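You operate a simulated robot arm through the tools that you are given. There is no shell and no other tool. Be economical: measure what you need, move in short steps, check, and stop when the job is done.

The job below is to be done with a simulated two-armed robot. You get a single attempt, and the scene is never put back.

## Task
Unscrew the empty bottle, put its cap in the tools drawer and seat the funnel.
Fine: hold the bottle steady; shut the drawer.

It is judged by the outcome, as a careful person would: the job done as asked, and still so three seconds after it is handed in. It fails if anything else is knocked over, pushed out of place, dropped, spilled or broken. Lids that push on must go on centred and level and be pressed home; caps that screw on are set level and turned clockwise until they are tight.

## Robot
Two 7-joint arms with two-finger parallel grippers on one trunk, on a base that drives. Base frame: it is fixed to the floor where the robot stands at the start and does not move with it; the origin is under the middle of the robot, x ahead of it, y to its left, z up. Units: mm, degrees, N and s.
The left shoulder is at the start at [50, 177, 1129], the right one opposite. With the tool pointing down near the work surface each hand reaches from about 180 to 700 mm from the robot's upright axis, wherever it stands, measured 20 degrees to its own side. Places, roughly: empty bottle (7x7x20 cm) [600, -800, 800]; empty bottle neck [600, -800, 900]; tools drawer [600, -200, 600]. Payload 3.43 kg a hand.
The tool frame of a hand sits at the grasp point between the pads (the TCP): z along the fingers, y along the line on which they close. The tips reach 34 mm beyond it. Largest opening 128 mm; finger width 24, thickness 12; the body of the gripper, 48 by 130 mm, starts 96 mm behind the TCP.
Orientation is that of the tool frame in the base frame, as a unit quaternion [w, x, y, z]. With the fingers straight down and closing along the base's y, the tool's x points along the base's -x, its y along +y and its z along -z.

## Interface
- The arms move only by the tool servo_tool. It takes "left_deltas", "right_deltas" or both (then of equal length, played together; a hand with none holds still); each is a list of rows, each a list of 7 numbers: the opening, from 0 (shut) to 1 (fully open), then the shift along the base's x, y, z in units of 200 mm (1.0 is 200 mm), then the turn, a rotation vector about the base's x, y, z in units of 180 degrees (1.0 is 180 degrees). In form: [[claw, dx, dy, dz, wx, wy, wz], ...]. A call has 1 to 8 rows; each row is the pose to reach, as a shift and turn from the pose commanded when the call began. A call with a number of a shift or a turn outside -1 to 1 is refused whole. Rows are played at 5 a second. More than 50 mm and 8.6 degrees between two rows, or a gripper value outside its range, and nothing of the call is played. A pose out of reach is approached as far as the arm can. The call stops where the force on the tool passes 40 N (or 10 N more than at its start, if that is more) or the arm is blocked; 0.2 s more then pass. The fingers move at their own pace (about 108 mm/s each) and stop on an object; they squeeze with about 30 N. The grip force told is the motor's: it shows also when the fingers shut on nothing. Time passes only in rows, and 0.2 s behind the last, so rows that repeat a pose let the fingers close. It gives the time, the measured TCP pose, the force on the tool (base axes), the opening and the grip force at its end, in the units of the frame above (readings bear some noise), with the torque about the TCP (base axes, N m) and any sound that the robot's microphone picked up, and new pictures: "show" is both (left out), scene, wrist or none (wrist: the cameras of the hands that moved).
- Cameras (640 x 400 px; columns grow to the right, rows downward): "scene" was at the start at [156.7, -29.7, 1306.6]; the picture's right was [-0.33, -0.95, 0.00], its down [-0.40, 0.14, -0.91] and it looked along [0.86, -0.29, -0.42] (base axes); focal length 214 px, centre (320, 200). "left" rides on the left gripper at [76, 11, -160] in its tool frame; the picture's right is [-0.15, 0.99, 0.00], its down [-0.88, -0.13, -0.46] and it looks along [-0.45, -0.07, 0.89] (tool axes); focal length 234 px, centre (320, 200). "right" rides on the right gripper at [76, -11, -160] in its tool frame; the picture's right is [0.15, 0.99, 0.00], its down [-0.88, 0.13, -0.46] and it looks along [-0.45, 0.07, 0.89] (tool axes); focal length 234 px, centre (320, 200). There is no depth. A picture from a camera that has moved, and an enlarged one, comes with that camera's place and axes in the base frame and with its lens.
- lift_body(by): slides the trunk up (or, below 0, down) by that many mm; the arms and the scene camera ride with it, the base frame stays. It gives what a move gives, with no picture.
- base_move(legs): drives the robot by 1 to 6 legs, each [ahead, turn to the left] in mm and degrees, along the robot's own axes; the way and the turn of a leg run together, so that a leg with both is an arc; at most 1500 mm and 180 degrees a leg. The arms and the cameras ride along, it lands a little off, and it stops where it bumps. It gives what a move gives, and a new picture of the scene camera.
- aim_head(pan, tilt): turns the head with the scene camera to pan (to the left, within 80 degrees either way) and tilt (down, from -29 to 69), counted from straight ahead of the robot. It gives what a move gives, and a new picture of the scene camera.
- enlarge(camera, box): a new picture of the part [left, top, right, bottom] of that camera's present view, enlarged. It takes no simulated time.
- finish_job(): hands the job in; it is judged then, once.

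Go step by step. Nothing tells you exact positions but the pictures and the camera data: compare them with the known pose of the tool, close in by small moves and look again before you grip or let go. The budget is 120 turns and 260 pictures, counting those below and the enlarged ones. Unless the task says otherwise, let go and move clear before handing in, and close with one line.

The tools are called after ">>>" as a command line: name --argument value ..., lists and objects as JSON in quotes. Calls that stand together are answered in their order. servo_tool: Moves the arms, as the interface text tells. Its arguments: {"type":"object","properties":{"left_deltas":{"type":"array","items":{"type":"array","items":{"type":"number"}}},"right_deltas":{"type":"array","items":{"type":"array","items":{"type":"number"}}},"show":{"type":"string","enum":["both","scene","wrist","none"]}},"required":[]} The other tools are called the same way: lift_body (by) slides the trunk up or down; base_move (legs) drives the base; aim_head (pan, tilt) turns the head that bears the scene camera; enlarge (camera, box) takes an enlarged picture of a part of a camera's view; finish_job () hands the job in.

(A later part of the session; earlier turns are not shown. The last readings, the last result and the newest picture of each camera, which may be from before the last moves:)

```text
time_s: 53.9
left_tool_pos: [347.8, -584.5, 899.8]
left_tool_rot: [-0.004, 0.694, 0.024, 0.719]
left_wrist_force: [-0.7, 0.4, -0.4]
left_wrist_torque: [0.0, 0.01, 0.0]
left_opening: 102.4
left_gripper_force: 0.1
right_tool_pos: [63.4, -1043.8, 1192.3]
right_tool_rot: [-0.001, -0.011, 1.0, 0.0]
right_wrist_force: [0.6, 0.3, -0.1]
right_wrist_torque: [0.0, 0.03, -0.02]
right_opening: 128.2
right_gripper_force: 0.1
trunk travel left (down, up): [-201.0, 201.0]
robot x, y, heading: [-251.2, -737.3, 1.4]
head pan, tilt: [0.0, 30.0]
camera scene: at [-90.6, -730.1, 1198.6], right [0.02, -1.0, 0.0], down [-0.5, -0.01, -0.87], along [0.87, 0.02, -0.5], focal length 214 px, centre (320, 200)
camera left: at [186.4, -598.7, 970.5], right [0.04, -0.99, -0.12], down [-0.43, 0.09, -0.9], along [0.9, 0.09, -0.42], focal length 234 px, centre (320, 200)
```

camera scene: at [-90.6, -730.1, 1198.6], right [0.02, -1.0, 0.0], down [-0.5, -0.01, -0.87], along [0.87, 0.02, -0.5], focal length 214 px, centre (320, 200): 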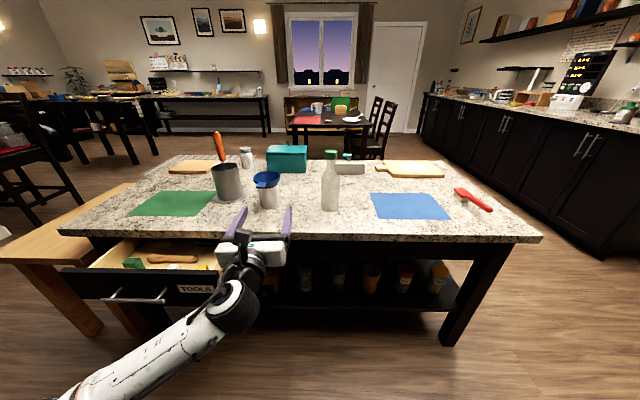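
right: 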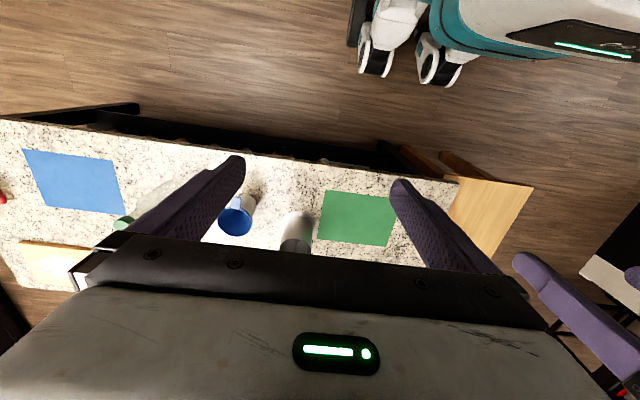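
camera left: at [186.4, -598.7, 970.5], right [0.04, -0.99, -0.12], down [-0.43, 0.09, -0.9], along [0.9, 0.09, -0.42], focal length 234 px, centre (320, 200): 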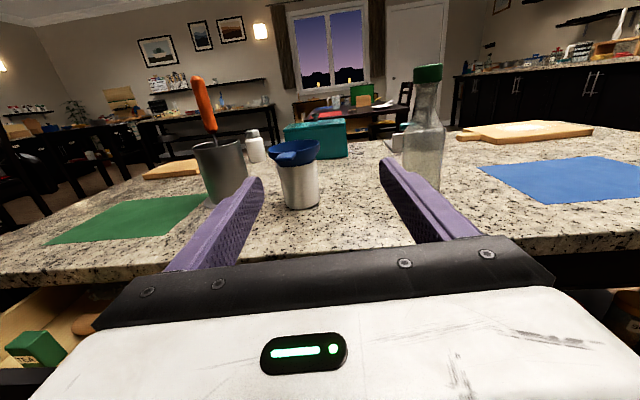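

Excellent, the roll worked and the wrist camera sees both bottle and funnel. Enlarge both views to triangulate.

>>> enlarge --camera "scene" --box '[200, 130, 360, 230]'

>>> enlarge --camera "left" --box '[180, 50, 500, 250]'

```text
4.00 times, centred on (280, 180) of scene
camera zoom: at [-90.6, -730.1, 1198.6], right [0.02, -1.0, 0.0], down [-0.5, -0.01, -0.87], along [0.87, 0.02, -0.5], focal length 858 px, centre (480, 280)
```

zoom: 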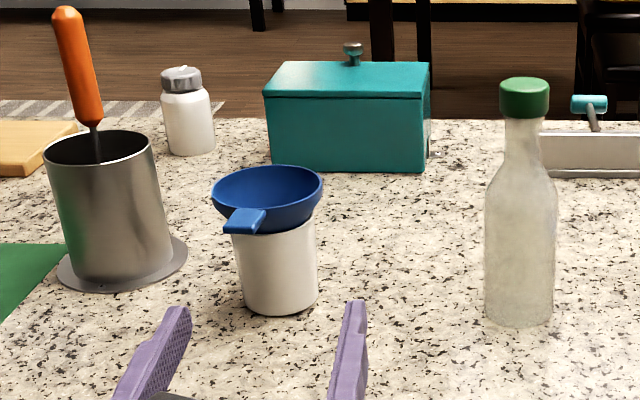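

```text
2.00 times, centred on (340, 150) of left
camera zoom: at [186.4, -598.7, 970.5], right [0.04, -0.99, -0.12], down [-0.43, 0.09, -0.9], along [0.9, 0.09, -0.42], focal length 468 px, centre (280, 300)
```

zoom: 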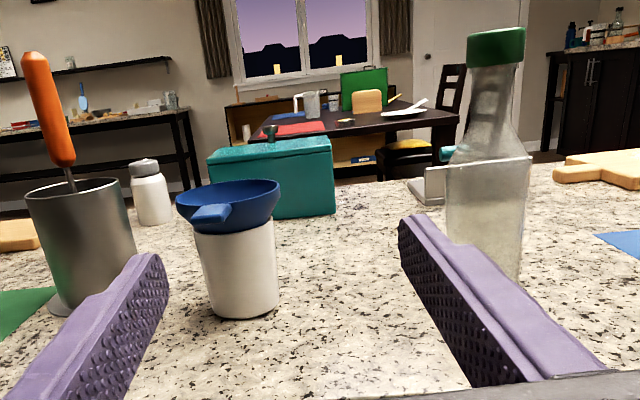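

Triangulation: cap centre ≈ (610,−752,973), table top ≈757, bottle body up to ≈885. Bring the left hand in line with the bottle at z≈830, fully open, still in front of the island.

>>> servo_tool --left_deltas '[[1, -0.05, -0.15, 0, 0.009, 0.0113, -0.0126], [1, -0.1, -0.3, -0.05, 0.009, 0.0113, -0.0126], [1, -0.1, -0.45, -0.12, 0.009, 0.0113, -0.0126], [1, -0.1, -0.6, -0.2, 0.009, 0.0113, -0.0126], [1, -0.1, -0.75, -0.28, 0.009, 0.0113, -0.0126], [1, -0.1, -0.84, -0.35, 0.009, 0.0113, -0.0126], [1, -0.1, -0.84, -0.35, 0.009, 0.0113, -0.0126]]' --show "none"

>>> base_move --legs '[[140, 0]]'

>>> enlarge --camera "left" --box '[0, 0, 640, 400]'

```text
time_s: 55.5
left_tool_pos: [328.5, -752.2, 829.8]
left_tool_rot: [0.0, 0.708, 0.0, 0.706]
left_wrist_force: [-0.5, -0.4, -0.6]
left_wrist_torque: [-0.01, -0.02, -0.04]
left_opening: 128.2
left_gripper_force: 0.1
right_tool_pos: [63.0, -1043.2, 1192.8]
right_tool_rot: [-0.001, -0.012, 1.0, -0.001]
right_wrist_force: [0.1, -0.3, 0.5]
right_wrist_torque: [0.01, -0.02, -0.01]
right_opening: 127.9
right_gripper_force: 0.0
trunk travel left (down, up): [-201.0, 201.0]
robot x, y, heading: [-249.4, -732.8, 1.5]
head pan, tilt: [0.0, 30.0]
```

```text
time_s: 56.8
left_tool_pos: [466.9, -748.8, 830.0]
left_tool_rot: [0.001, 0.708, -0.001, 0.707]
left_wrist_force: [0.5, -0.1, -0.9]
left_wrist_torque: [0.0, -0.02, -0.02]
left_opening: 127.9
left_gripper_force: 0.1
right_tool_pos: [200.6, -1041.6, 1192.5]
right_tool_rot: [-0.001, -0.011, 1.0, -0.001]
right_wrist_force: [-0.9, -0.9, 0.7]
right_wrist_torque: [0.01, 0.02, -0.01]
right_opening: 127.7
right_gripper_force: 0.0
trunk travel left (down, up): [-201.0, 201.0]
robot x, y, heading: [-111.9, -730.1, 1.3]
head pan, tilt: [0.0, 30.0]
camera scene: at [48.0, -727.1, 1198.5], right [0.02, -1.0, 0.0], down [-0.5, -0.01, -0.87], along [0.87, 0.02, -0.5], focal length 214 px, centre (320, 200)
```

scene: 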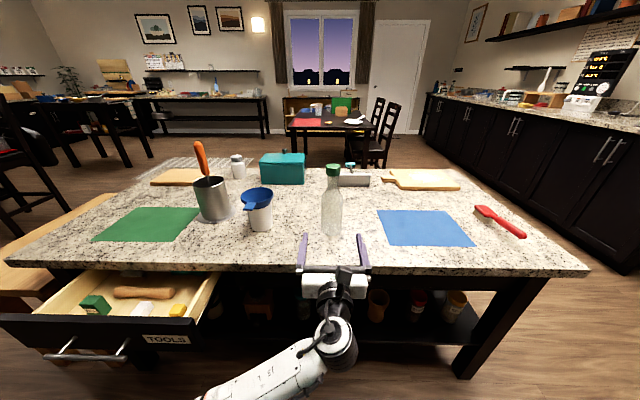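

```text
1.00 times, centred on (320, 200) of left (not enlarged: the box is as wide or as high as the picture)
camera zoom: at [307.6, -759.4, 906.9], right [0.0, -0.99, -0.15], down [-0.46, 0.13, -0.88], along [0.89, 0.07, -0.45], focal length 234 px, centre (320, 200)
```

zoom: 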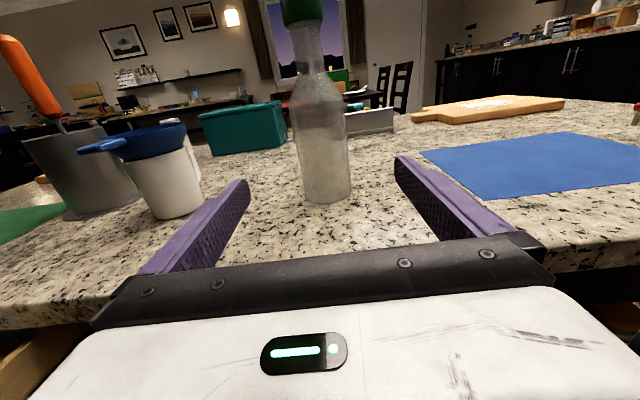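

Bottle is centred between the open fingers (y≈−749). Drive 115 mm further, then check.

>>> base_move --legs '[[115, 0]]'

>>> enlarge --camera "left" --box '[0, 0, 640, 400]'

```text
time_s: 58.0
left_tool_pos: [581.7, -747.1, 830.7]
left_tool_rot: [0.001, 0.707, -0.001, 0.707]
left_wrist_force: [0.1, 1.1, -0.6]
left_wrist_torque: [-0.01, -0.02, -0.03]
left_opening: 127.9
left_gripper_force: 0.0
right_tool_pos: [315.0, -1039.4, 1192.8]
right_tool_rot: [-0.001, -0.01, 1.0, -0.001]
right_wrist_force: [0.1, -0.6, -0.6]
right_wrist_torque: [0.01, 0.02, 0.01]
right_opening: 127.9
right_gripper_force: 0.0
trunk travel left (down, up): [-201.0, 201.0]
robot x, y, heading: [0.9, -729.8, 1.1]
head pan, tilt: [0.0, 30.0]
camera scene: at [162.2, -724.8, 1198.5], right [0.02, -1.0, 0.0], down [-0.5, -0.01, -0.87], along [0.87, 0.02, -0.5], focal length 214 px, centre (320, 200)
```

scene: 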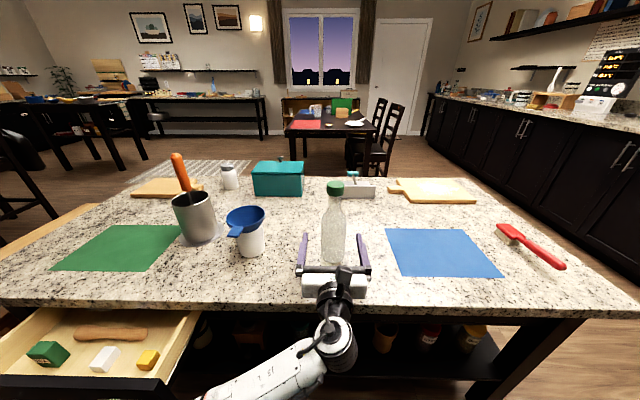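

```text
1.00 times, centred on (320, 200) of left (not enlarged: the box is as wide or as high as the picture)
camera zoom: at [421.8, -757.5, 906.9], right [0.0, -0.99, -0.15], down [-0.46, 0.13, -0.88], along [0.89, 0.07, -0.45], focal length 234 px, centre (320, 200)
```

zoom: 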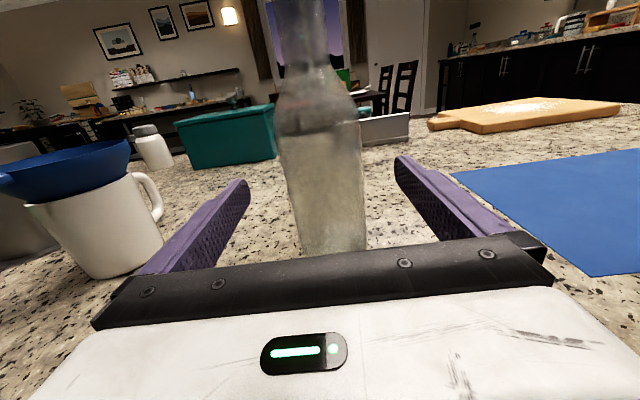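

The bottle sits nearly central; shift 4 mm and advance 26 mm, then close gently.

>>> servo_tool --left_deltas '[[1, 0.06, -0.02, 0, 0, 0, 0], [1, 0.13, -0.02, 0, 0, 0, 0], [0.8, 0.13, -0.02, 0, 0, 0, 0], [0.65, 0.13, -0.02, 0, 0, 0, 0], [0.6, 0.13, -0.02, 0, 0, 0, 0]]'

```text
time_s: 59.2
left_tool_pos: [606.3, -752.0, 830.8]
left_tool_rot: [0.001, 0.707, -0.001, 0.707]
left_wrist_force: [-0.7, 0.2, 0.1]
left_wrist_torque: [0.04, -0.01, 0.02]
left_opening: 77.1
left_gripper_force: 0.1
right_tool_pos: [314.3, -1038.4, 1192.9]
right_tool_rot: [-0.001, -0.011, 1.0, -0.001]
right_wrist_force: [1.1, -0.2, 0.6]
right_wrist_torque: [-0.02, 0.01, 0.0]
right_opening: 128.0
right_gripper_force: 0.0
trunk travel left (down, up): [-201.0, 201.0]
robot x, y, heading: [2.0, -724.6, 1.1]
head pan, tilt: [0.0, 30.0]
camera scene: at [161.9, -724.8, 1198.6], right [0.02, -1.0, 0.0], down [-0.5, -0.01, -0.87], along [0.87, 0.02, -0.5], focal length 214 px, centre (320, 200)
camera left: at [447.2, -761.5, 907.4], right [0.0, -0.99, -0.15], down [-0.46, 0.13, -0.88], along [0.89, 0.06, -0.45], focal length 234 px, centre (320, 200)
```

scene: 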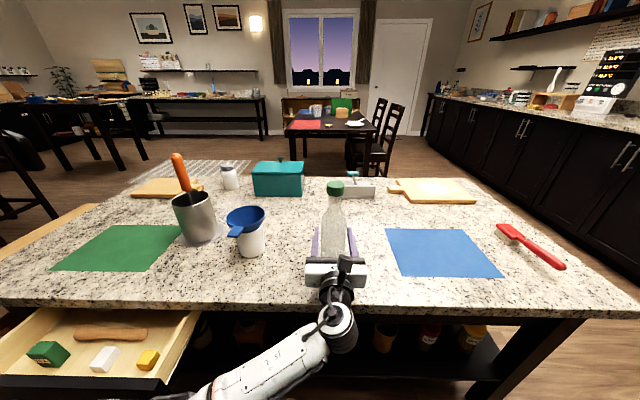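
left: 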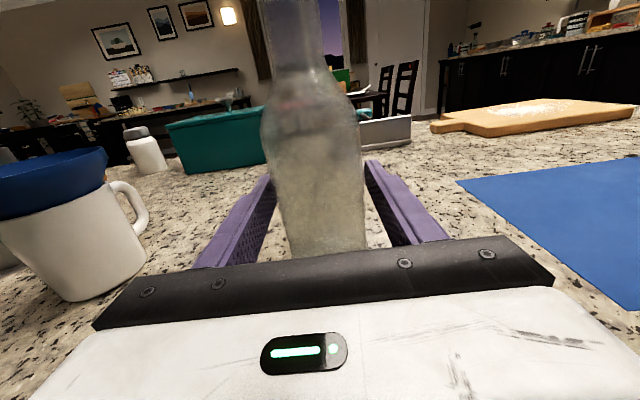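

>>> enlarge --camera "scene" --box '[290, 170, 386, 300]'

```text
3.08 times, centred on (338, 235) of scene
camera zoom: at [161.9, -724.8, 1198.6], right [0.02, -1.0, 0.0], down [-0.5, -0.01, -0.87], along [0.87, 0.02, -0.5], focal length 660 px, centre (265, 92)
```

zoom: 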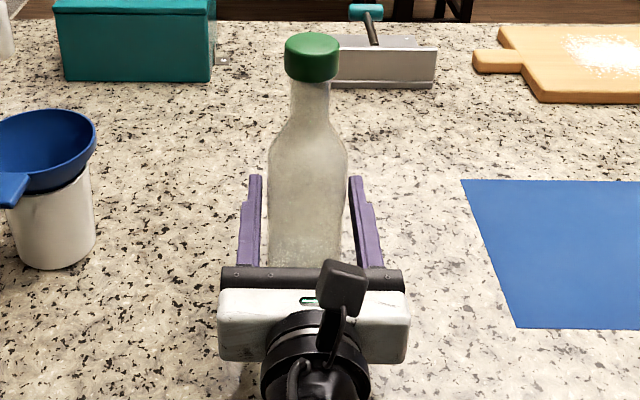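

>>> servo_tool --left_deltas '[[0.58, 0, 0.01, 0, 0, 0, 0], [0.5, 0, 0.01, 0, 0, 0, 0], [0.4, 0, 0.01, 0, 0, 0, 0], [0.3, 0, 0.01, 0, 0, 0, 0], [0.3, 0, 0.01, 0, 0, 0, 0]]' --show "none"

>>> enlarge --camera "scene" --box '[290, 170, 386, 300]'

```text
time_s: 60.4
left_tool_pos: [606.0, -749.2, 830.9]
left_tool_rot: [0.001, 0.708, -0.001, 0.706]
left_wrist_force: [-0.2, 0.3, -0.1]
left_wrist_torque: [-0.02, -0.02, 0.05]
left_opening: 66.2
left_gripper_force: 30.3
right_tool_pos: [314.8, -1038.7, 1192.8]
right_tool_rot: [-0.001, -0.01, 1.0, -0.001]
right_wrist_force: [-0.5, 0.4, 0.4]
right_wrist_torque: [0.02, -0.01, -0.02]
right_opening: 128.1
right_gripper_force: 0.1
trunk travel left (down, up): [-201.0, 201.0]
robot x, y, heading: [2.2, -729.2, 1.3]
head pan, tilt: [0.0, 30.0]
```

```text
3.08 times, centred on (338, 235) of scene
camera zoom: at [161.8, -724.8, 1198.7], right [0.02, -1.0, 0.0], down [-0.5, -0.01, -0.87], along [0.87, 0.02, -0.5], focal length 660 px, centre (265, 92)
```

zoom: 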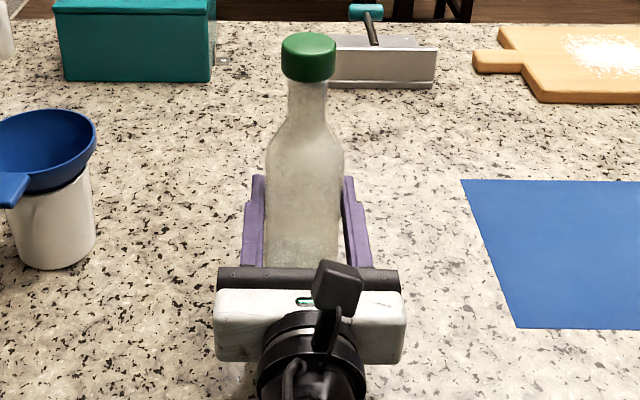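

The bottle is held at y≈−749. Bring the right hand above the cap, pre-turned clockwise, in two moves.

>>> servo_tool --right_deltas '[[1, 0.12, 0.12, 0, 0, 0, -0.04], [1, 0.24, 0.24, 0, 0, 0, -0.08], [0.8, 0.36, 0.36, 0, 0, 0, -0.12], [0.6, 0.48, 0.48, 0, 0, 0, -0.16], [0.6, 0.6, 0.6, 0, 0, 0, -0.2], [0.6, 0.72, 0.72, 0, 0, 0, -0.24], [0.6, 0.84, 0.84, 0, 0, 0, -0.28], [0.6, 0.98, 0.98, 0, 0, 0, -0.32]]' --show "scene"

```text
time_s: 62.2
left_tool_pos: [606.5, -749.1, 830.5]
left_tool_rot: [0.001, 0.708, -0.001, 0.706]
left_wrist_force: [1.1, -0.4, 1.2]
left_wrist_torque: [0.01, -0.13, 0.0]
left_opening: 65.6
left_gripper_force: 30.7
right_tool_pos: [435.1, -925.9, 1123.1]
right_tool_rot: [0.0, 0.474, 0.881, 0.001]
right_wrist_force: [-0.2, -0.2, -0.5]
right_wrist_torque: [-0.02, -0.04, -0.02]
right_opening: 76.8
right_gripper_force: 0.1
right hand out of reach, approached as far as the arm can: row 3, 4, 5, 6, 7, 8
trunk travel left (down, up): [-201.0, 201.0]
robot x, y, heading: [-1.7, -728.1, 1.5]
head pan, tilt: [0.0, 30.0]
camera scene: at [161.7, -724.9, 1198.7], right [0.02, -1.0, 0.0], down [-0.5, -0.01, -0.87], along [0.87, 0.02, -0.5], focal length 214 px, centre (320, 200)
```

scene: 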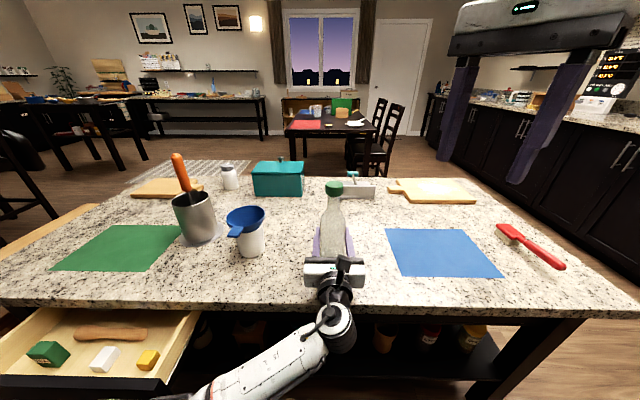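

>>> servo_tool --right_deltas '[[0.6, 0, 0, -0.15, 0, 0, 0], [0.6, 0, 0, -0.3, 0, 0, 0], [0.6, 0, 0, -0.45, 0, 0, 0], [0.6, 0, 0, -0.6, 0, 0, 0], [0.6, 0, 0, -0.6, 0, 0, 0]]' --show "none"

```text
time_s: 63.4
left_tool_pos: [606.6, -748.9, 830.9]
left_tool_rot: [0.0, 0.708, -0.001, 0.706]
left_wrist_force: [-0.5, 0.7, 1.7]
left_wrist_torque: [-0.02, -0.03, 0.09]
left_opening: 66.0
left_gripper_force: 30.1
right_tool_pos: [434.5, -928.6, 1007.8]
right_tool_rot: [0.0, 0.473, 0.881, 0.0]
right_wrist_force: [0.5, -0.3, 0.3]
right_wrist_torque: [0.02, 0.02, -0.01]
right_opening: 77.0
right_gripper_force: 0.0
trunk travel left (down, up): [-201.0, 201.0]
robot x, y, heading: [2.4, -728.8, 1.2]
head pan, tilt: [0.0, 30.0]
```

>>> servo_tool --right_deltas '[[0.6, 0.1, 0.12, 0.05, 0, 0, 0], [0.6, 0.2, 0.24, 0.1, 0, 0, 0], [0.6, 0.3, 0.36, 0.1, 0, 0, 0], [0.6, 0.4, 0.48, 0.1, 0, 0, 0], [0.6, 0.53, 0.64, 0.1, 0, 0, 0], [0.6, 0.53, 0.64, 0.1, 0, 0, 0]]'

```text
time_s: 64.8
left_tool_pos: [608.7, -749.8, 830.7]
left_tool_rot: [0.0, 0.707, 0.0, 0.707]
left_wrist_force: [1.8, -0.2, 2.1]
left_wrist_torque: [0.03, -0.16, -0.05]
left_opening: 66.4
left_gripper_force: 30.4
right_tool_pos: [471.2, -877.0, 985.3]
right_tool_rot: [0.004, 0.474, 0.88, 0.003]
right_wrist_force: [0.4, -0.2, 0.0]
right_wrist_torque: [0.03, 0.05, 0.03]
right_opening: 77.1
right_gripper_force: 0.1
right hand out of reach, approached as far as the arm can: row 2, 3, 4, 5, 6
trunk travel left (down, up): [-201.0, 201.0]
robot x, y, heading: [0.3, -725.5, 1.2]
head pan, tilt: [0.0, 30.0]
camera scene: at [163.5, -724.9, 1198.3], right [0.02, -1.0, 0.0], down [-0.5, -0.01, -0.86], along [0.86, 0.02, -0.5], focal length 214 px, centre (320, 200)
camera right: at [419.6, -821.0, 1143.9], right [0.74, 0.67, 0.01], down [0.59, -0.66, 0.46], along [0.31, -0.34, -0.89], focal length 234 px, centre (320, 200)
```

scene: 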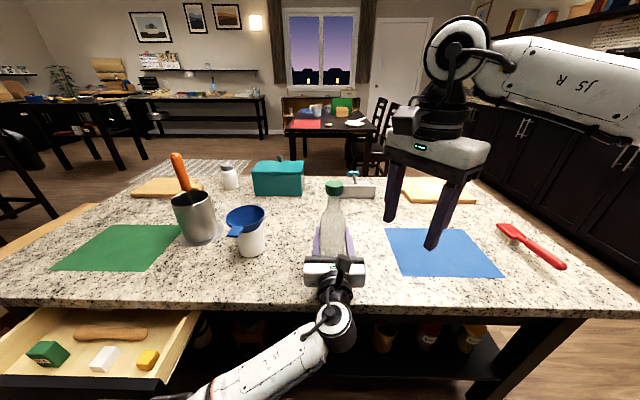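
right: 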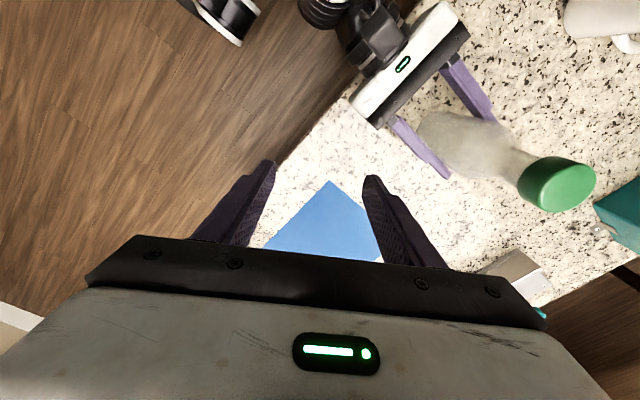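

The right arm is too limited with the trunk this low. I'll let go with the left, draw back, raise the trunk 150 mm and come 70 mm closer, then regrip.

>>> servo_tool --left_deltas '[[0.75, 0, 0, 0, 0, 0, 0], [1, 0, 0, 0, 0, 0, 0], [1, 0, 0, 0, 0, 0, 0], [1, -0.15, 0, 0, 0, 0, 0], [1, -0.35, 0, 0, 0, 0, 0], [1, -0.55, 0, 0, 0, 0, 0], [1, -0.7, 0, 0, 0, 0, 0], [1, -0.7, 0, 0, 0, 0, 0]]' --right_deltas '[[0.6, -0.1, -0.1, 0, 0, 0, 0.02], [0.6, -0.2, -0.2, 0, 0, 0, 0.04], [0.6, -0.3, -0.3, 0, 0, 0, 0.06], [0.6, -0.4, -0.4, 0, 0, 0, 0.08], [0.6, -0.4, -0.4, 0, 0, 0, 0.08], [0.6, -0.4, -0.4, 0, 0, 0, 0.08], [0.6, -0.4, -0.4, 0, 0, 0, 0.08], [0.6, -0.4, -0.4, 0, 0, 0, 0.08]]' --show "none"

>>> lift_body --by 150

>>> base_move --legs '[[70, 0]]'

```text
time_s: 66.6
left_tool_pos: [465.8, -750.7, 830.4]
left_tool_rot: [0.001, 0.707, -0.001, 0.707]
left_wrist_force: [0.1, -0.3, 0.2]
left_wrist_torque: [-0.02, -0.02, 0.01]
left_opening: 127.7
left_gripper_force: 0.1
right_tool_pos: [390.8, -956.3, 985.5]
right_tool_rot: [-0.001, 0.358, 0.934, -0.001]
right_wrist_force: [-0.9, -0.1, -0.8]
right_wrist_torque: [0.04, -0.03, -0.01]
right_opening: 76.8
right_gripper_force: 0.0
trunk travel left (down, up): [-201.0, 201.0]
robot x, y, heading: [3.5, -727.3, 1.3]
head pan, tilt: [0.0, 30.0]
```

```text
time_s: 68.4
left_tool_pos: [465.9, -749.5, 980.9]
left_tool_rot: [-0.001, 0.707, 0.001, 0.707]
left_wrist_force: [0.7, -0.2, 0.4]
left_wrist_torque: [-0.02, 0.0, -0.01]
left_opening: 127.8
left_gripper_force: 0.0
right_tool_pos: [389.3, -955.2, 1135.3]
right_tool_rot: [-0.001, 0.358, 0.934, 0.0]
right_wrist_force: [-0.3, -0.8, 0.1]
right_wrist_torque: [0.0, -0.01, 0.0]
right_opening: 76.9
right_gripper_force: 0.0
trunk travel left (down, up): [-351.0, 51.0]
robot x, y, heading: [2.6, -729.3, 1.2]
head pan, tilt: [0.0, 30.0]
```

```text
time_s: 69.4
left_tool_pos: [535.9, -748.6, 980.6]
left_tool_rot: [0.001, 0.708, -0.001, 0.706]
left_wrist_force: [0.9, 0.3, 0.7]
left_wrist_torque: [0.0, 0.05, -0.02]
left_opening: 127.7
left_gripper_force: 0.2
right_tool_pos: [458.1, -955.6, 1134.1]
right_tool_rot: [-0.001, 0.359, 0.933, 0.0]
right_wrist_force: [-0.5, 0.1, 0.5]
right_wrist_torque: [0.02, 0.02, 0.0]
right_opening: 76.9
right_gripper_force: 0.0
trunk travel left (down, up): [-351.0, 51.0]
robot x, y, heading: [72.3, -728.8, 0.9]
head pan, tilt: [0.0, 30.0]
camera scene: at [231.7, -723.7, 1348.5], right [0.02, -1.0, 0.0], down [-0.5, -0.01, -0.87], along [0.87, 0.02, -0.5], focal length 214 px, centre (320, 200)
```

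scene: 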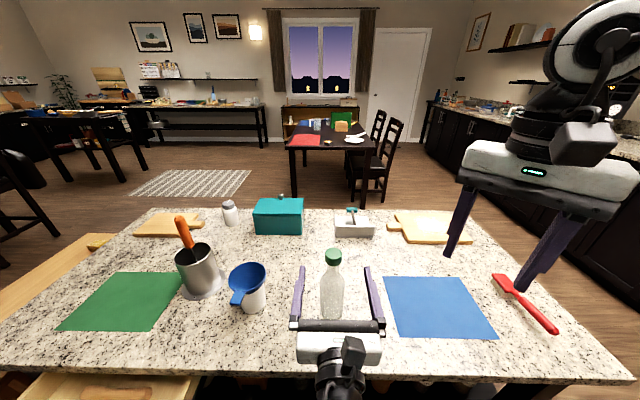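

>>> servo_tool --left_deltas '[[1, 0, 0, -0.1, 0, 0, 0], [1, 0, 0, -0.2, 0, 0, 0], [1, 0, 0, -0.3, 0, 0, 0], [1, 0, 0, -0.4, 0, 0, 0], [1, 0, 0, -0.5, 0, 0, 0], [1, 0, 0, -0.6, 0, 0, 0], [1, 0, 0, -0.7, 0, 0, 0], [1, 0, 0, -0.75, 0, 0, 0]]' --right_deltas '[[0.6, 0.09, 0.12, -0.05, 0, 0, 0], [0.6, 0.18, 0.24, -0.1, 0, 0, 0], [0.6, 0.27, 0.36, -0.15, 0, 0, 0], [0.6, 0.36, 0.48, -0.2, 0, 0, 0], [0.6, 0.45, 0.6, -0.25, 0, 0, 0], [0.6, 0.54, 0.72, -0.3, 0, 0, 0], [0.6, 0.63, 0.84, -0.35, 0, 0, 0], [0.6, 0.7, 0.95, -0.4, 0, 0, 0]]'

```text
time_s: 71.2
left_tool_pos: [549.6, -740.5, 840.5]
left_tool_rot: [-0.008, 0.696, -0.003, 0.718]
left_wrist_force: [-0.3, 0.5, 0.4]
left_wrist_torque: [-0.01, 0.01, 0.01]
left_opening: 127.8
left_gripper_force: 0.0
right_tool_pos: [537.1, -861.7, 1059.2]
right_tool_rot: [-0.001, 0.36, 0.933, 0.001]
right_wrist_force: [0.3, 0.0, -0.3]
right_wrist_torque: [0.0, -0.01, -0.01]
right_opening: 76.7
right_gripper_force: 0.0
right hand out of reach, approached as far as the arm can: row 4, 5, 6, 7, 8
trunk travel left (down, up): [-351.0, 51.0]
robot x, y, heading: [71.9, -729.0, 1.0]
head pan, tilt: [0.0, 30.0]
camera scene: at [230.9, -723.7, 1348.6], right [0.02, -1.0, 0.0], down [-0.5, -0.01, -0.87], along [0.87, 0.02, -0.5], focal length 214 px, centre (320, 200)
camera right: at [473.7, -820.5, 1220.3], right [0.56, 0.83, 0.0], down [0.74, -0.49, 0.45], along [0.38, -0.25, -0.89], focal length 234 px, centre (320, 200)
camera left: at [387.4, -752.9, 911.5], right [0.01, -0.99, -0.16], down [-0.43, 0.14, -0.89], along [0.9, 0.08, -0.42], focal length 234 px, centre (320, 200)
```

scene: 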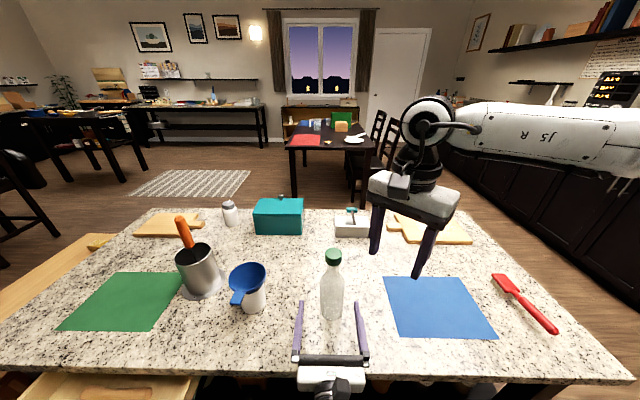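
right: 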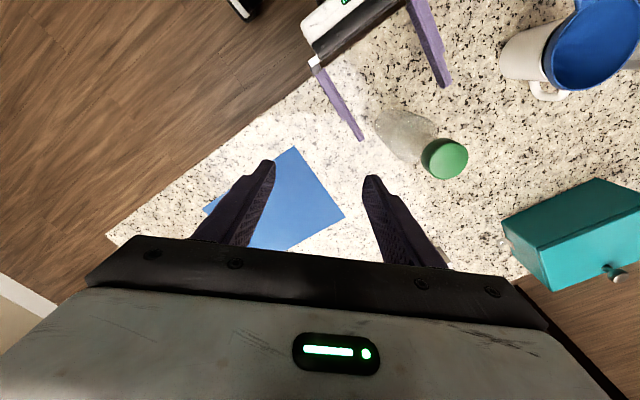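
left: 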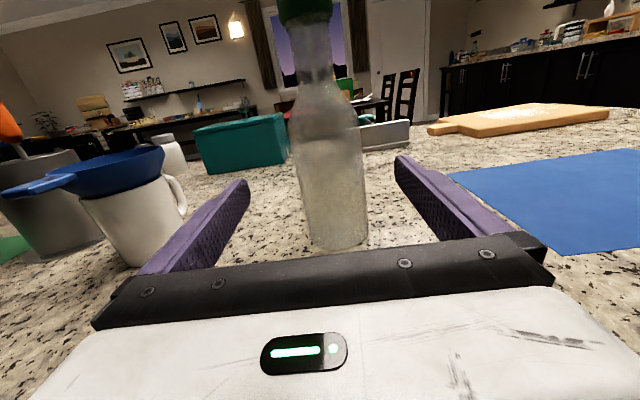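

The right hand stalls at y≈−860; perhaps the pre-turned yaw limits it. Try the other yaw while moving in, well above the cap.

>>> servo_tool --right_deltas '[[0.6, 0, 0, 0, 0, 0, 0.045], [0.6, 0, 0, 0, 0, 0, 0.09], [0.6, 0.06, 0.09, 0, 0, 0, 0.135], [0.6, 0.12, 0.18, 0, 0, 0, 0.18], [0.6, 0.18, 0.27, 0, 0, 0, 0.225], [0.6, 0.24, 0.36, 0, 0, 0, 0.27], [0.6, 0.3, 0.45, 0, 0, 0, 0.315], [0.6, 0.36, 0.56, 0, 0, 0, 0.36]]' --show "scene"

```text
time_s: 73.0
left_tool_pos: [549.4, -739.3, 840.8]
left_tool_rot: [-0.007, 0.697, -0.003, 0.717]
left_wrist_force: [0.6, -0.3, 0.0]
left_wrist_torque: [-0.03, -0.04, 0.02]
left_opening: 127.9
left_gripper_force: 0.1
right_tool_pos: [540.8, -863.4, 1058.8]
right_tool_rot: [0.001, -0.198, 0.98, 0.001]
right_wrist_force: [0.3, -0.5, 0.5]
right_wrist_torque: [-0.04, 0.0, -0.01]
right_opening: 76.9
right_gripper_force: 0.1
right hand out of reach, approached as far as the arm can: row 3, 4, 5, 6, 7, 8
trunk travel left (down, up): [-351.0, 51.0]
robot x, y, heading: [70.8, -731.6, 1.1]
head pan, tilt: [0.0, 30.0]
camera scene: at [230.8, -723.7, 1348.6], right [0.02, -1.0, 0.0], down [-0.5, -0.01, -0.87], along [0.87, 0.02, -0.5], focal length 214 px, centre (320, 200)
```

scene: 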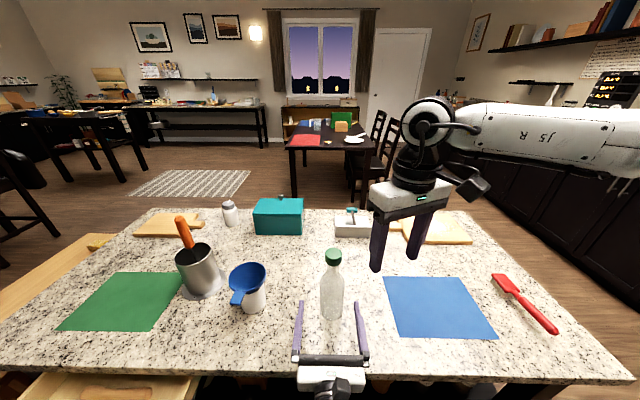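

Yaw is free, so the limit is the arm's configuration. Test the reach lower down over the blue mat, where it should extend further.

>>> servo_tool --right_deltas '[[0.6, 0, -0.1, -0.12, 0, 0, 0], [0.6, 0, -0.2, -0.25, 0, 0, 0], [0.6, 0, -0.25, -0.4, 0, 0, 0], [0.6, 0, -0.25, -0.55, 0, 0, 0], [0.6, 0.15, -0.25, -0.6, 0, 0, 0], [0.6, 0.3, -0.25, -0.6, 0, 0, 0], [0.6, 0.45, -0.25, -0.6, 0, 0, 0], [0.6, 0.6, -0.25, -0.6, 0, 0, 0]]' --show "scene"

```text
time_s: 74.8
left_tool_pos: [548.6, -741.4, 840.2]
left_tool_rot: [-0.007, 0.697, -0.004, 0.717]
left_wrist_force: [0.7, 0.1, 0.1]
left_wrist_torque: [-0.03, 0.04, 0.04]
left_opening: 127.9
left_gripper_force: 0.1
right_tool_pos: [610.2, -947.1, 954.4]
right_tool_rot: [0.0, -0.197, 0.981, -0.001]
right_wrist_force: [0.2, 0.2, 0.6]
right_wrist_torque: [0.02, 0.01, 0.04]
right_opening: 76.8
right_gripper_force: 0.0
right hand out of reach, approached as far as the arm can: row 6, 7, 8
trunk travel left (down, up): [-351.0, 51.0]
robot x, y, heading: [71.7, -724.7, 1.0]
head pan, tilt: [0.0, 30.0]
camera scene: at [230.9, -723.9, 1348.6], right [0.02, -1.0, 0.0], down [-0.5, -0.01, -0.87], along [0.87, 0.02, -0.5], focal length 214 px, centre (320, 200)
```

scene: 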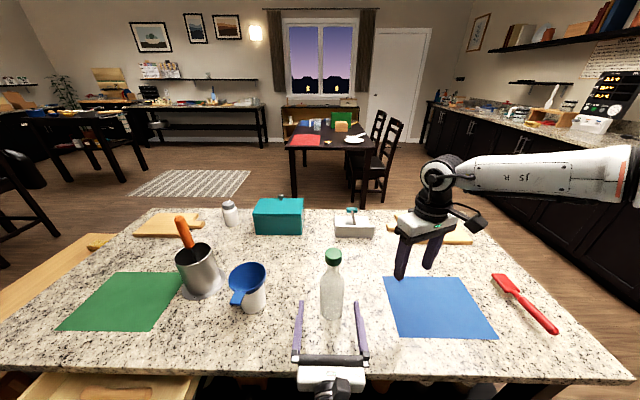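

The right arm reaches best lower relative to the shoulder and ~22° to its own side. I'll withdraw both hands, raise the trunk fully and turn the base 22° left so the bottle falls in that direction.

>>> servo_tool --left_deltas '[[1, -0.1, 0, 0, 0, 0, 0], [1, -0.25, 0, 0, 0, 0, 0], [1, -0.4, 0, 0, 0, 0, 0], [1, -0.55, 0, 0, 0, 0, 0], [1, -0.7, 0, 0, 0, 0, 0], [1, -0.85, 0, 0, 0, 0, 0], [1, -0.95, 0, 0, 0, 0, 0], [1, -0.95, 0, 0, 0, 0, 0]]' --right_deltas '[[0.6, -0.15, -0.05, 0, 0, 0, 0], [0.6, -0.3, -0.1, 0.05, 0, 0, 0], [0.6, -0.45, -0.15, 0.15, 0, 0, 0], [0.6, -0.6, -0.2, 0.25, 0, 0, 0], [0.6, -0.75, -0.2, 0.35, 0, 0, 0], [0.6, -0.85, -0.2, 0.5, 0, 0, 0], [0.6, -0.85, -0.2, 0.65, 0, 0, 0], [0.6, -0.85, -0.2, 0.7, 0, 0, 0]]' --show "none"

>>> lift_body --by 50

```text
time_s: 75.5
left_tool_pos: [537.3, -739.8, 900.9]
left_tool_rot: [-0.008, 0.641, 0.002, 0.768]
left_wrist_force: [0.0, -0.1, -0.4]
left_wrist_torque: [-0.01, -0.03, 0.03]
left_opening: 128.1
left_gripper_force: 0.1
right_tool_pos: [540.6, -968.3, 970.0]
right_tool_rot: [0.0, -0.197, 0.98, 0.0]
right_wrist_force: [0.1, 0.1, -1.0]
right_wrist_torque: [-0.01, 0.02, 0.03]
right_opening: 76.7
right_gripper_force: 0.1
trunk travel left (down, up): [-351.0, 51.0]
robot x, y, heading: [73.6, -724.1, 1.1]
head pan, tilt: [0.0, 30.0]
stopped in row 3 (left hand): the arm was blocked; the commanded pose is now the measured one
```

```text
time_s: 76.4
left_tool_pos: [539.4, -740.9, 949.2]
left_tool_rot: [-0.008, 0.641, 0.003, 0.767]
left_wrist_force: [0.7, 0.4, 0.5]
left_wrist_torque: [-0.01, -0.01, -0.01]
left_opening: 128.2
left_gripper_force: 0.0
right_tool_pos: [541.5, -969.2, 1020.3]
right_tool_rot: [0.0, -0.197, 0.98, -0.001]
right_wrist_force: [-0.6, -0.5, -0.7]
right_wrist_torque: [0.02, -0.01, -0.01]
right_opening: 76.7
right_gripper_force: 0.1
trunk travel left (down, up): [-401.0, 1.0]
robot x, y, heading: [73.8, -727.8, 1.2]
head pan, tilt: [0.0, 30.0]
```

The left hand can't work close in with a raised shoulder, so I'll swap roles: right holds the bottle, left unscrews. First back off, lower the trunk and unwind the left arm the way it came.

>>> base_move --legs '[[-330, 0]]'

>>> lift_body --by -200

```text
time_s: 78.6
left_tool_pos: [206.5, -746.2, 950.6]
left_tool_rot: [-0.008, 0.641, 0.002, 0.768]
left_wrist_force: [-0.3, -0.1, 0.6]
left_wrist_torque: [0.01, 0.02, 0.01]
left_opening: 127.8
left_gripper_force: 0.1
right_tool_pos: [209.3, -974.6, 1020.9]
right_tool_rot: [0.0, -0.197, 0.98, -0.001]
right_wrist_force: [0.7, -0.4, 1.2]
right_wrist_torque: [0.03, -0.03, 0.01]
right_opening: 76.7
right_gripper_force: 0.0
trunk travel left (down, up): [-401.0, 1.0]
robot x, y, heading: [-259.9, -732.0, 0.7]
head pan, tilt: [0.0, 30.0]
camera scene: at [-100.7, -730.1, 1398.7], right [0.02, -1.0, 0.0], down [-0.5, -0.01, -0.87], along [0.87, 0.02, -0.5], focal length 214 px, centre (320, 200)
```

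scene: 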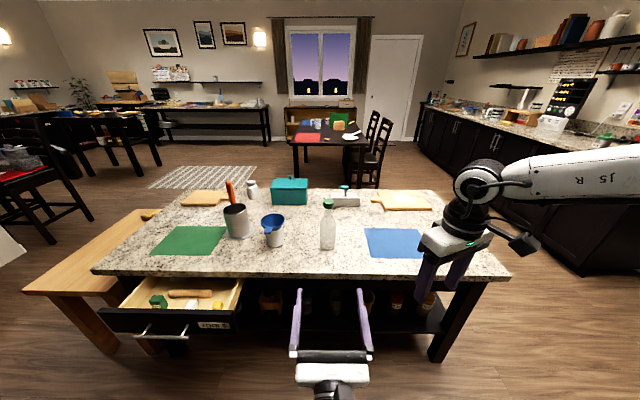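

```text
time_s: 80.8
left_tool_pos: [207.1, -745.8, 750.4]
left_tool_rot: [-0.008, 0.641, 0.003, 0.768]
left_wrist_force: [-0.3, -0.6, -0.7]
left_wrist_torque: [0.0, 0.01, 0.0]
left_opening: 128.0
left_gripper_force: 0.1
right_tool_pos: [209.5, -973.3, 820.1]
right_tool_rot: [-0.001, -0.197, 0.98, 0.0]
right_wrist_force: [-0.2, 1.1, -0.3]
right_wrist_torque: [-0.02, 0.0, -0.02]
right_opening: 76.8
right_gripper_force: 0.0
trunk travel left (down, up): [-201.0, 201.0]
robot x, y, heading: [-263.2, -734.2, 0.9]
head pan, tilt: [0.0, 30.0]
```

>>> servo_tool --left_deltas '[[0.6, 0.09, 0.1, 0.1, 0, 0.01, 0], [0.4, 0.18, 0.2, 0.2, 0, 0.02, 0], [0.4, 0.27, 0.3, 0.3, 0, 0.03, 0], [0.4, 0.36, 0.42, 0.4, 0, 0.04, 0], [0.4, 0.45, 0.53, 0.5, 0, 0.05, 0], [0.4, 0.54, 0.64, 0.6, 0, 0.0573, 0], [0.4, 0.63, 0.75, 0.7, 0, 0.0573, 0], [0.4, 0.7, 0.84, 0.75, 0, 0.0573, 0]]' --show "none"

>>> servo_tool --left_deltas '[[0.4, 0, 0, 0, -0.047, 0, 0], [0.4, 0, 0, 0, -0.094, 0, 0], [0.4, 0, 0, 0, -0.141, 0, 0], [0.4, 0, 0, 0, -0.188, 0, 0], [0.4, 0, 0, 0, -0.235, 0, 0], [0.4, 0, 0, 0, -0.282, 0, 0], [0.4, 0, 0, 0, -0.329, 0, 0], [0.4, 0, 0, 0, -0.376, 0, 0]]' --show "none"

>>> servo_tool --left_deltas '[[0.4, 0, 0, 0, -0.047, 0, 0], [0.4, 0, 0, 0, -0.094, 0, 0], [0.4, 0, 0, 0, -0.124, 0, 0], [0.4, 0, 0, 0, -0.124, 0, 0]]' --show "scene"

```text
time_s: 82.6
left_tool_pos: [347.6, -579.9, 900.7]
left_tool_rot: [-0.007, 0.707, 0.002, 0.707]
left_wrist_force: [0.3, 0.2, -0.3]
left_wrist_torque: [0.02, -0.02, 0.0]
left_opening: 51.3
left_gripper_force: 0.1
right_tool_pos: [209.1, -975.5, 821.7]
right_tool_rot: [0.0, -0.197, 0.98, -0.001]
right_wrist_force: [-0.9, -0.1, -0.6]
right_wrist_torque: [0.02, -0.02, 0.0]
right_opening: 76.7
right_gripper_force: 0.1
trunk travel left (down, up): [-201.0, 201.0]
robot x, y, heading: [-259.0, -737.4, 1.2]
head pan, tilt: [0.0, 30.0]
```

```text
time_s: 84.4
left_tool_pos: [347.3, -579.9, 900.3]
left_tool_rot: [0.388, 0.591, 0.395, 0.586]
left_wrist_force: [-0.3, 1.4, 0.5]
left_wrist_torque: [0.0, -0.03, -0.02]
left_opening: 51.1
left_gripper_force: 0.0
right_tool_pos: [209.2, -975.0, 821.8]
right_tool_rot: [-0.001, -0.196, 0.981, -0.001]
right_wrist_force: [0.3, -0.1, 0.8]
right_wrist_torque: [0.0, -0.05, -0.01]
right_opening: 76.8
right_gripper_force: 0.0
trunk travel left (down, up): [-201.0, 201.0]
robot x, y, heading: [-261.4, -730.1, 1.2]
head pan, tilt: [0.0, 30.0]
```

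```text
time_s: 85.4
left_tool_pos: [346.0, -578.1, 899.9]
left_tool_rot: [0.495, 0.506, 0.502, 0.498]
left_wrist_force: [0.7, 0.1, 0.8]
left_wrist_torque: [-0.03, 0.0, 0.03]
left_opening: 51.2
left_gripper_force: 0.1
right_tool_pos: [211.2, -974.6, 820.9]
right_tool_rot: [0.0, -0.197, 0.98, 0.0]
right_wrist_force: [0.3, -0.7, -0.4]
right_wrist_torque: [-0.01, -0.01, -0.01]
right_opening: 76.8
right_gripper_force: 0.0
trunk travel left (down, up): [-201.0, 201.0]
robot x, y, heading: [-261.6, -732.8, 1.1]
head pan, tilt: [0.0, 30.0]
camera scene: at [-100.1, -730.1, 1198.6], right [0.02, -1.0, 0.0], down [-0.5, -0.01, -0.87], along [0.87, 0.02, -0.5], focal length 214 px, centre (320, 200)
```

scene: 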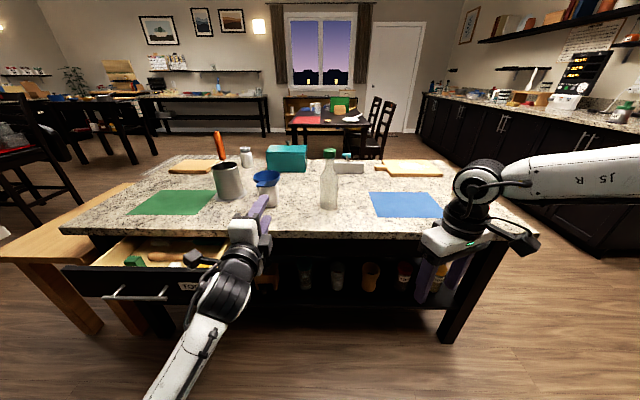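

Now retrace the earlier rotation path in reverse.

>>> servo_tool --left_deltas '[[0.4, -0.15, 0, -0.06, 0, 0, 0], [0.4, -0.3, 0, -0.12, 0, 0, 0], [0.4, -0.45, 0, -0.2, 0, 0, 0], [0.4, -0.6, 0, -0.28, 0, 0, 0], [0.4, -0.75, 0, -0.36, 0, 0, 0], [0.4, -0.85, -0.02, -0.45, 0, 0, 0], [0.4, -0.85, -0.02, -0.5, 0, 0, 0]]' --show "none"

>>> servo_tool --left_deltas '[[0.4, -0.02, -0.1, 0.1, -0.041, 0.002, 0.017], [0.4, -0.04, -0.2, 0.2, -0.083, 0.004, 0.033], [0.4, -0.06, -0.3, 0.32, -0.124, 0.006, 0.05], [0.4, -0.08, -0.4, 0.45, -0.165, 0.008, 0.067], [0.4, -0.1, -0.5, 0.58, -0.207, 0.01, 0.084], [0.4, -0.15, -0.6, 0.7, -0.248, 0.0125, 0.1007], [0.4, -0.15, -0.68, 0.85, -0.248, 0.0125, 0.1007], [0.4, -0.15, -0.68, 0.85, -0.248, 0.0125, 0.1007]]' --show "none"

```text
time_s: 87.0
left_tool_pos: [177.3, -579.5, 816.6]
left_tool_rot: [0.504, 0.493, 0.497, 0.506]
left_wrist_force: [0.4, 0.4, 0.5]
left_wrist_torque: [0.0, 0.0, -0.02]
left_opening: 51.1
left_gripper_force: 0.0
right_tool_pos: [210.1, -974.1, 820.5]
right_tool_rot: [-0.001, -0.197, 0.98, -0.001]
right_wrist_force: [0.5, -0.2, -0.6]
right_wrist_torque: [0.0, 0.02, 0.0]
right_opening: 76.5
right_gripper_force: 0.2
trunk travel left (down, up): [-201.0, 201.0]
robot x, y, heading: [-259.9, -730.7, 1.3]
head pan, tilt: [0.0, 30.0]
```

```text
time_s: 87.5
left_tool_pos: [176.3, -524.0, 817.4]
left_tool_rot: [0.446, 0.451, 0.543, 0.55]
left_wrist_force: [-0.3, -0.1, 0.0]
left_wrist_torque: [0.01, 0.01, 0.01]
left_opening: 51.0
left_gripper_force: 0.0
right_tool_pos: [210.0, -976.1, 820.2]
right_tool_rot: [0.001, -0.197, 0.98, 0.0]
right_wrist_force: [-0.5, 0.0, -0.1]
right_wrist_torque: [0.0, 0.0, 0.01]
right_opening: 76.9
right_gripper_force: 0.1
trunk travel left (down, up): [-201.0, 201.0]
robot x, y, heading: [-261.8, -734.3, 1.4]
head pan, tilt: [0.0, 30.0]
stopped in row 2 (left hand): the arm was blocked; the commanded pose is now the measured one
```

Close in it blocks; go back out where the arm is extended and unroll there.

>>> servo_tool --left_deltas '[[0.4, 0.15, -0.05, 0.08, 0, 0, -0.02], [0.4, 0.3, -0.1, 0.16, 0, 0, -0.04], [0.4, 0.45, -0.15, 0.24, 0, 0, -0.06], [0.4, 0.6, -0.2, 0.32, 0, 0, -0.06], [0.4, 0.75, -0.25, 0.4, 0, 0, -0.06], [0.4, 0.85, -0.27, 0.5, 0, 0, -0.06], [0.4, 0.85, -0.27, 0.6, 0, 0, -0.06]]' --show "none"

>>> servo_tool --left_deltas '[[0.4, 0, 0, 0, -0.047, 0, 0], [0.4, 0, 0, 0, -0.094, 0, 0], [0.4, 0, 0, 0, -0.141, 0, 0], [0.4, 0, 0, 0, -0.188, 0, 0], [0.4, 0, 0, 0, -0.235, 0, 0], [0.4, 0, 0, 0, -0.282, 0, 0], [0.4, 0, 0, 0, -0.329, 0, 0], [0.4, 0, 0, 0, -0.376, 0, 0]]' --show "scene"

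```text
time_s: 89.1
left_tool_pos: [347.9, -579.6, 935.5]
left_tool_rot: [0.494, 0.502, 0.499, 0.505]
left_wrist_force: [0.1, -0.1, -0.1]
left_wrist_torque: [0.0, 0.02, 0.02]
left_opening: 51.0
left_gripper_force: 0.0
right_tool_pos: [210.6, -974.5, 819.5]
right_tool_rot: [-0.001, -0.196, 0.981, 0.0]
right_wrist_force: [0.0, -0.1, -0.3]
right_wrist_torque: [0.02, 0.01, 0.05]
right_opening: 77.0
right_gripper_force: 0.1
trunk travel left (down, up): [-201.0, 201.0]
robot x, y, heading: [-262.7, -733.2, 1.3]
head pan, tilt: [0.0, 30.0]
```

```text
time_s: 90.9
left_tool_pos: [348.0, -565.5, 937.1]
left_tool_rot: [0.689, 0.154, 0.689, 0.165]
left_wrist_force: [-0.5, 0.6, 0.3]
left_wrist_torque: [0.03, 0.01, -0.03]
left_opening: 51.0
left_gripper_force: 0.2
right_tool_pos: [210.4, -974.3, 820.1]
right_tool_rot: [-0.001, -0.197, 0.98, -0.001]
right_wrist_force: [-0.2, 0.4, 0.5]
right_wrist_torque: [0.02, 0.02, 0.02]
right_opening: 76.7
right_gripper_force: 0.1
trunk travel left (down, up): [-201.0, 201.0]
robot x, y, heading: [-258.8, -731.3, 1.1]
head pan, tilt: [0.0, 30.0]
camera scene: at [-100.1, -730.0, 1198.6], right [0.02, -1.0, 0.0], down [-0.5, -0.01, -0.87], along [0.87, 0.02, -0.5], focal length 214 px, centre (320, 200)
```

scene: 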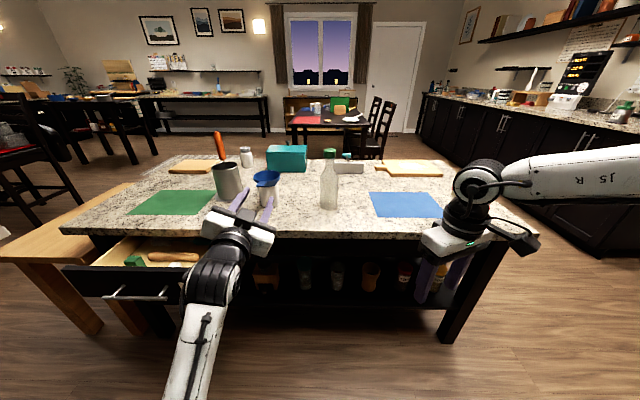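

Unroll succeeded that way. Now pitch down in two calls, letting the TCP drop in front of the island.

>>> servo_tool --left_deltas '[[0.4, 0, 0, -0.06, -0.01, 0.044, 0.0097], [0.4, 0, 0, -0.12, -0.02, 0.088, 0.0194], [0.4, 0, 0, -0.2, -0.03, 0.132, 0.029], [0.4, 0, 0, -0.28, -0.04, 0.176, 0.0388], [0.4, 0, 0, -0.36, -0.05, 0.22, 0.0485], [0.4, 0, 0, -0.45, -0.06, 0.264, 0.058], [0.4, 0, 0, -0.55, -0.07, 0.308, 0.068], [0.4, 0, 0, -0.65, -0.08, 0.352, 0.0776]]' --show "scene"

```text
time_s: 92.9
left_tool_pos: [326.7, -560.3, 756.0]
left_tool_rot: [0.171, 0.024, 0.983, 0.056]
left_wrist_force: [0.4, 1.1, -0.8]
left_wrist_torque: [-0.02, -0.01, 0.0]
left_opening: 51.1
left_gripper_force: 0.0
right_tool_pos: [210.6, -974.8, 820.7]
right_tool_rot: [0.0, -0.197, 0.98, 0.0]
right_wrist_force: [0.3, -0.4, 0.0]
right_wrist_torque: [0.03, 0.0, 0.0]
right_opening: 76.8
right_gripper_force: 0.0
trunk travel left (down, up): [-201.0, 201.0]
robot x, y, heading: [-256.2, -734.9, 1.1]
head pan, tilt: [0.0, 30.0]
stopped in row 8 (left hand): the arm was blocked; the commanded pose is now the measured one
camera scene: at [-100.0, -729.9, 1198.6], right [0.02, -1.0, 0.0], down [-0.5, -0.01, -0.87], along [0.87, 0.02, -0.5], focal length 214 px, centre (320, 200)
```

scene: 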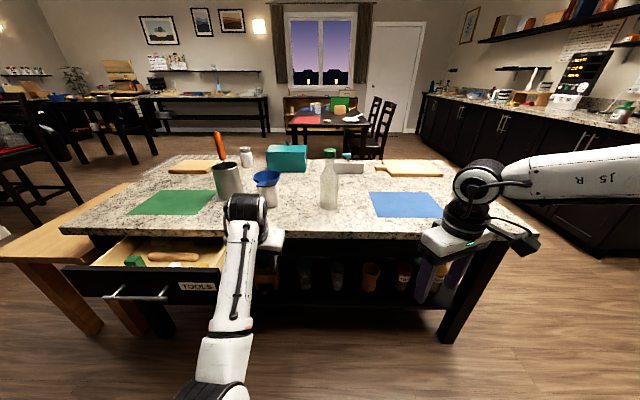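

Elbow is hanging low; extend the hand forward above the island edge (clear area) while finishing the pitch.

>>> servo_tool --left_deltas '[[0.4, -0.02, 0, 0.12, 0, 0, 0], [0.4, 0.0, 0, 0.24, 0, 0, 0], [0.4, 0.1, 0, 0.36, 0, 0, 0], [0.4, 0.2, 0, 0.42, -0.009, 0.028, 0.004], [0.4, 0.3, 0, 0.42, -0.018, 0.056, 0.008], [0.4, 0.4, 0, 0.42, -0.027, 0.083, 0.012], [0.4, 0.5, 0, 0.42, -0.036, 0.111, 0.0155], [0.4, 0.5, 0, 0.42, -0.036, 0.111, 0.0155]]' --show "scene"

```text
time_s: 94.7
left_tool_pos: [388.6, -565.5, 839.7]
left_tool_rot: [-0.002, 0.001, 1.0, -0.004]
left_wrist_force: [-0.3, -0.6, 1.0]
left_wrist_torque: [-0.02, 0.01, 0.01]
left_opening: 51.4
left_gripper_force: 0.1
left hand out of reach, approached as far as the arm can: row 7, 8
right_tool_pos: [209.8, -974.8, 821.7]
right_tool_rot: [0.0, -0.197, 0.98, -0.001]
right_wrist_force: [-0.2, 0.2, 0.0]
right_wrist_torque: [-0.01, -0.01, -0.02]
right_opening: 76.9
right_gripper_force: 0.1
trunk travel left (down, up): [-201.0, 201.0]
robot x, y, heading: [-261.4, -730.4, 0.9]
head pan, tilt: [0.0, 30.0]
camera scene: at [-100.0, -730.1, 1198.6], right [0.02, -1.0, 0.0], down [-0.5, -0.01, -0.87], along [0.87, 0.02, -0.5], focal length 214 px, centre (320, 200)
```

scene: 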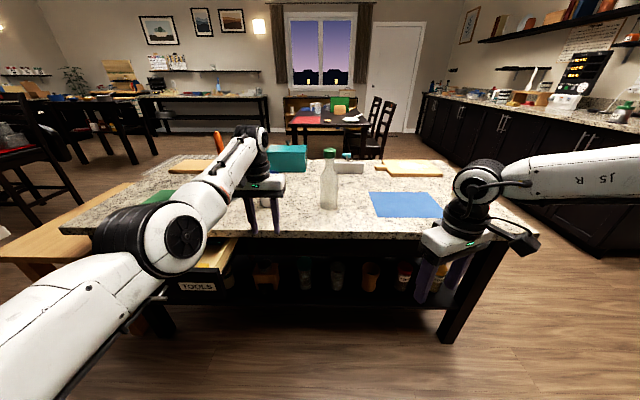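

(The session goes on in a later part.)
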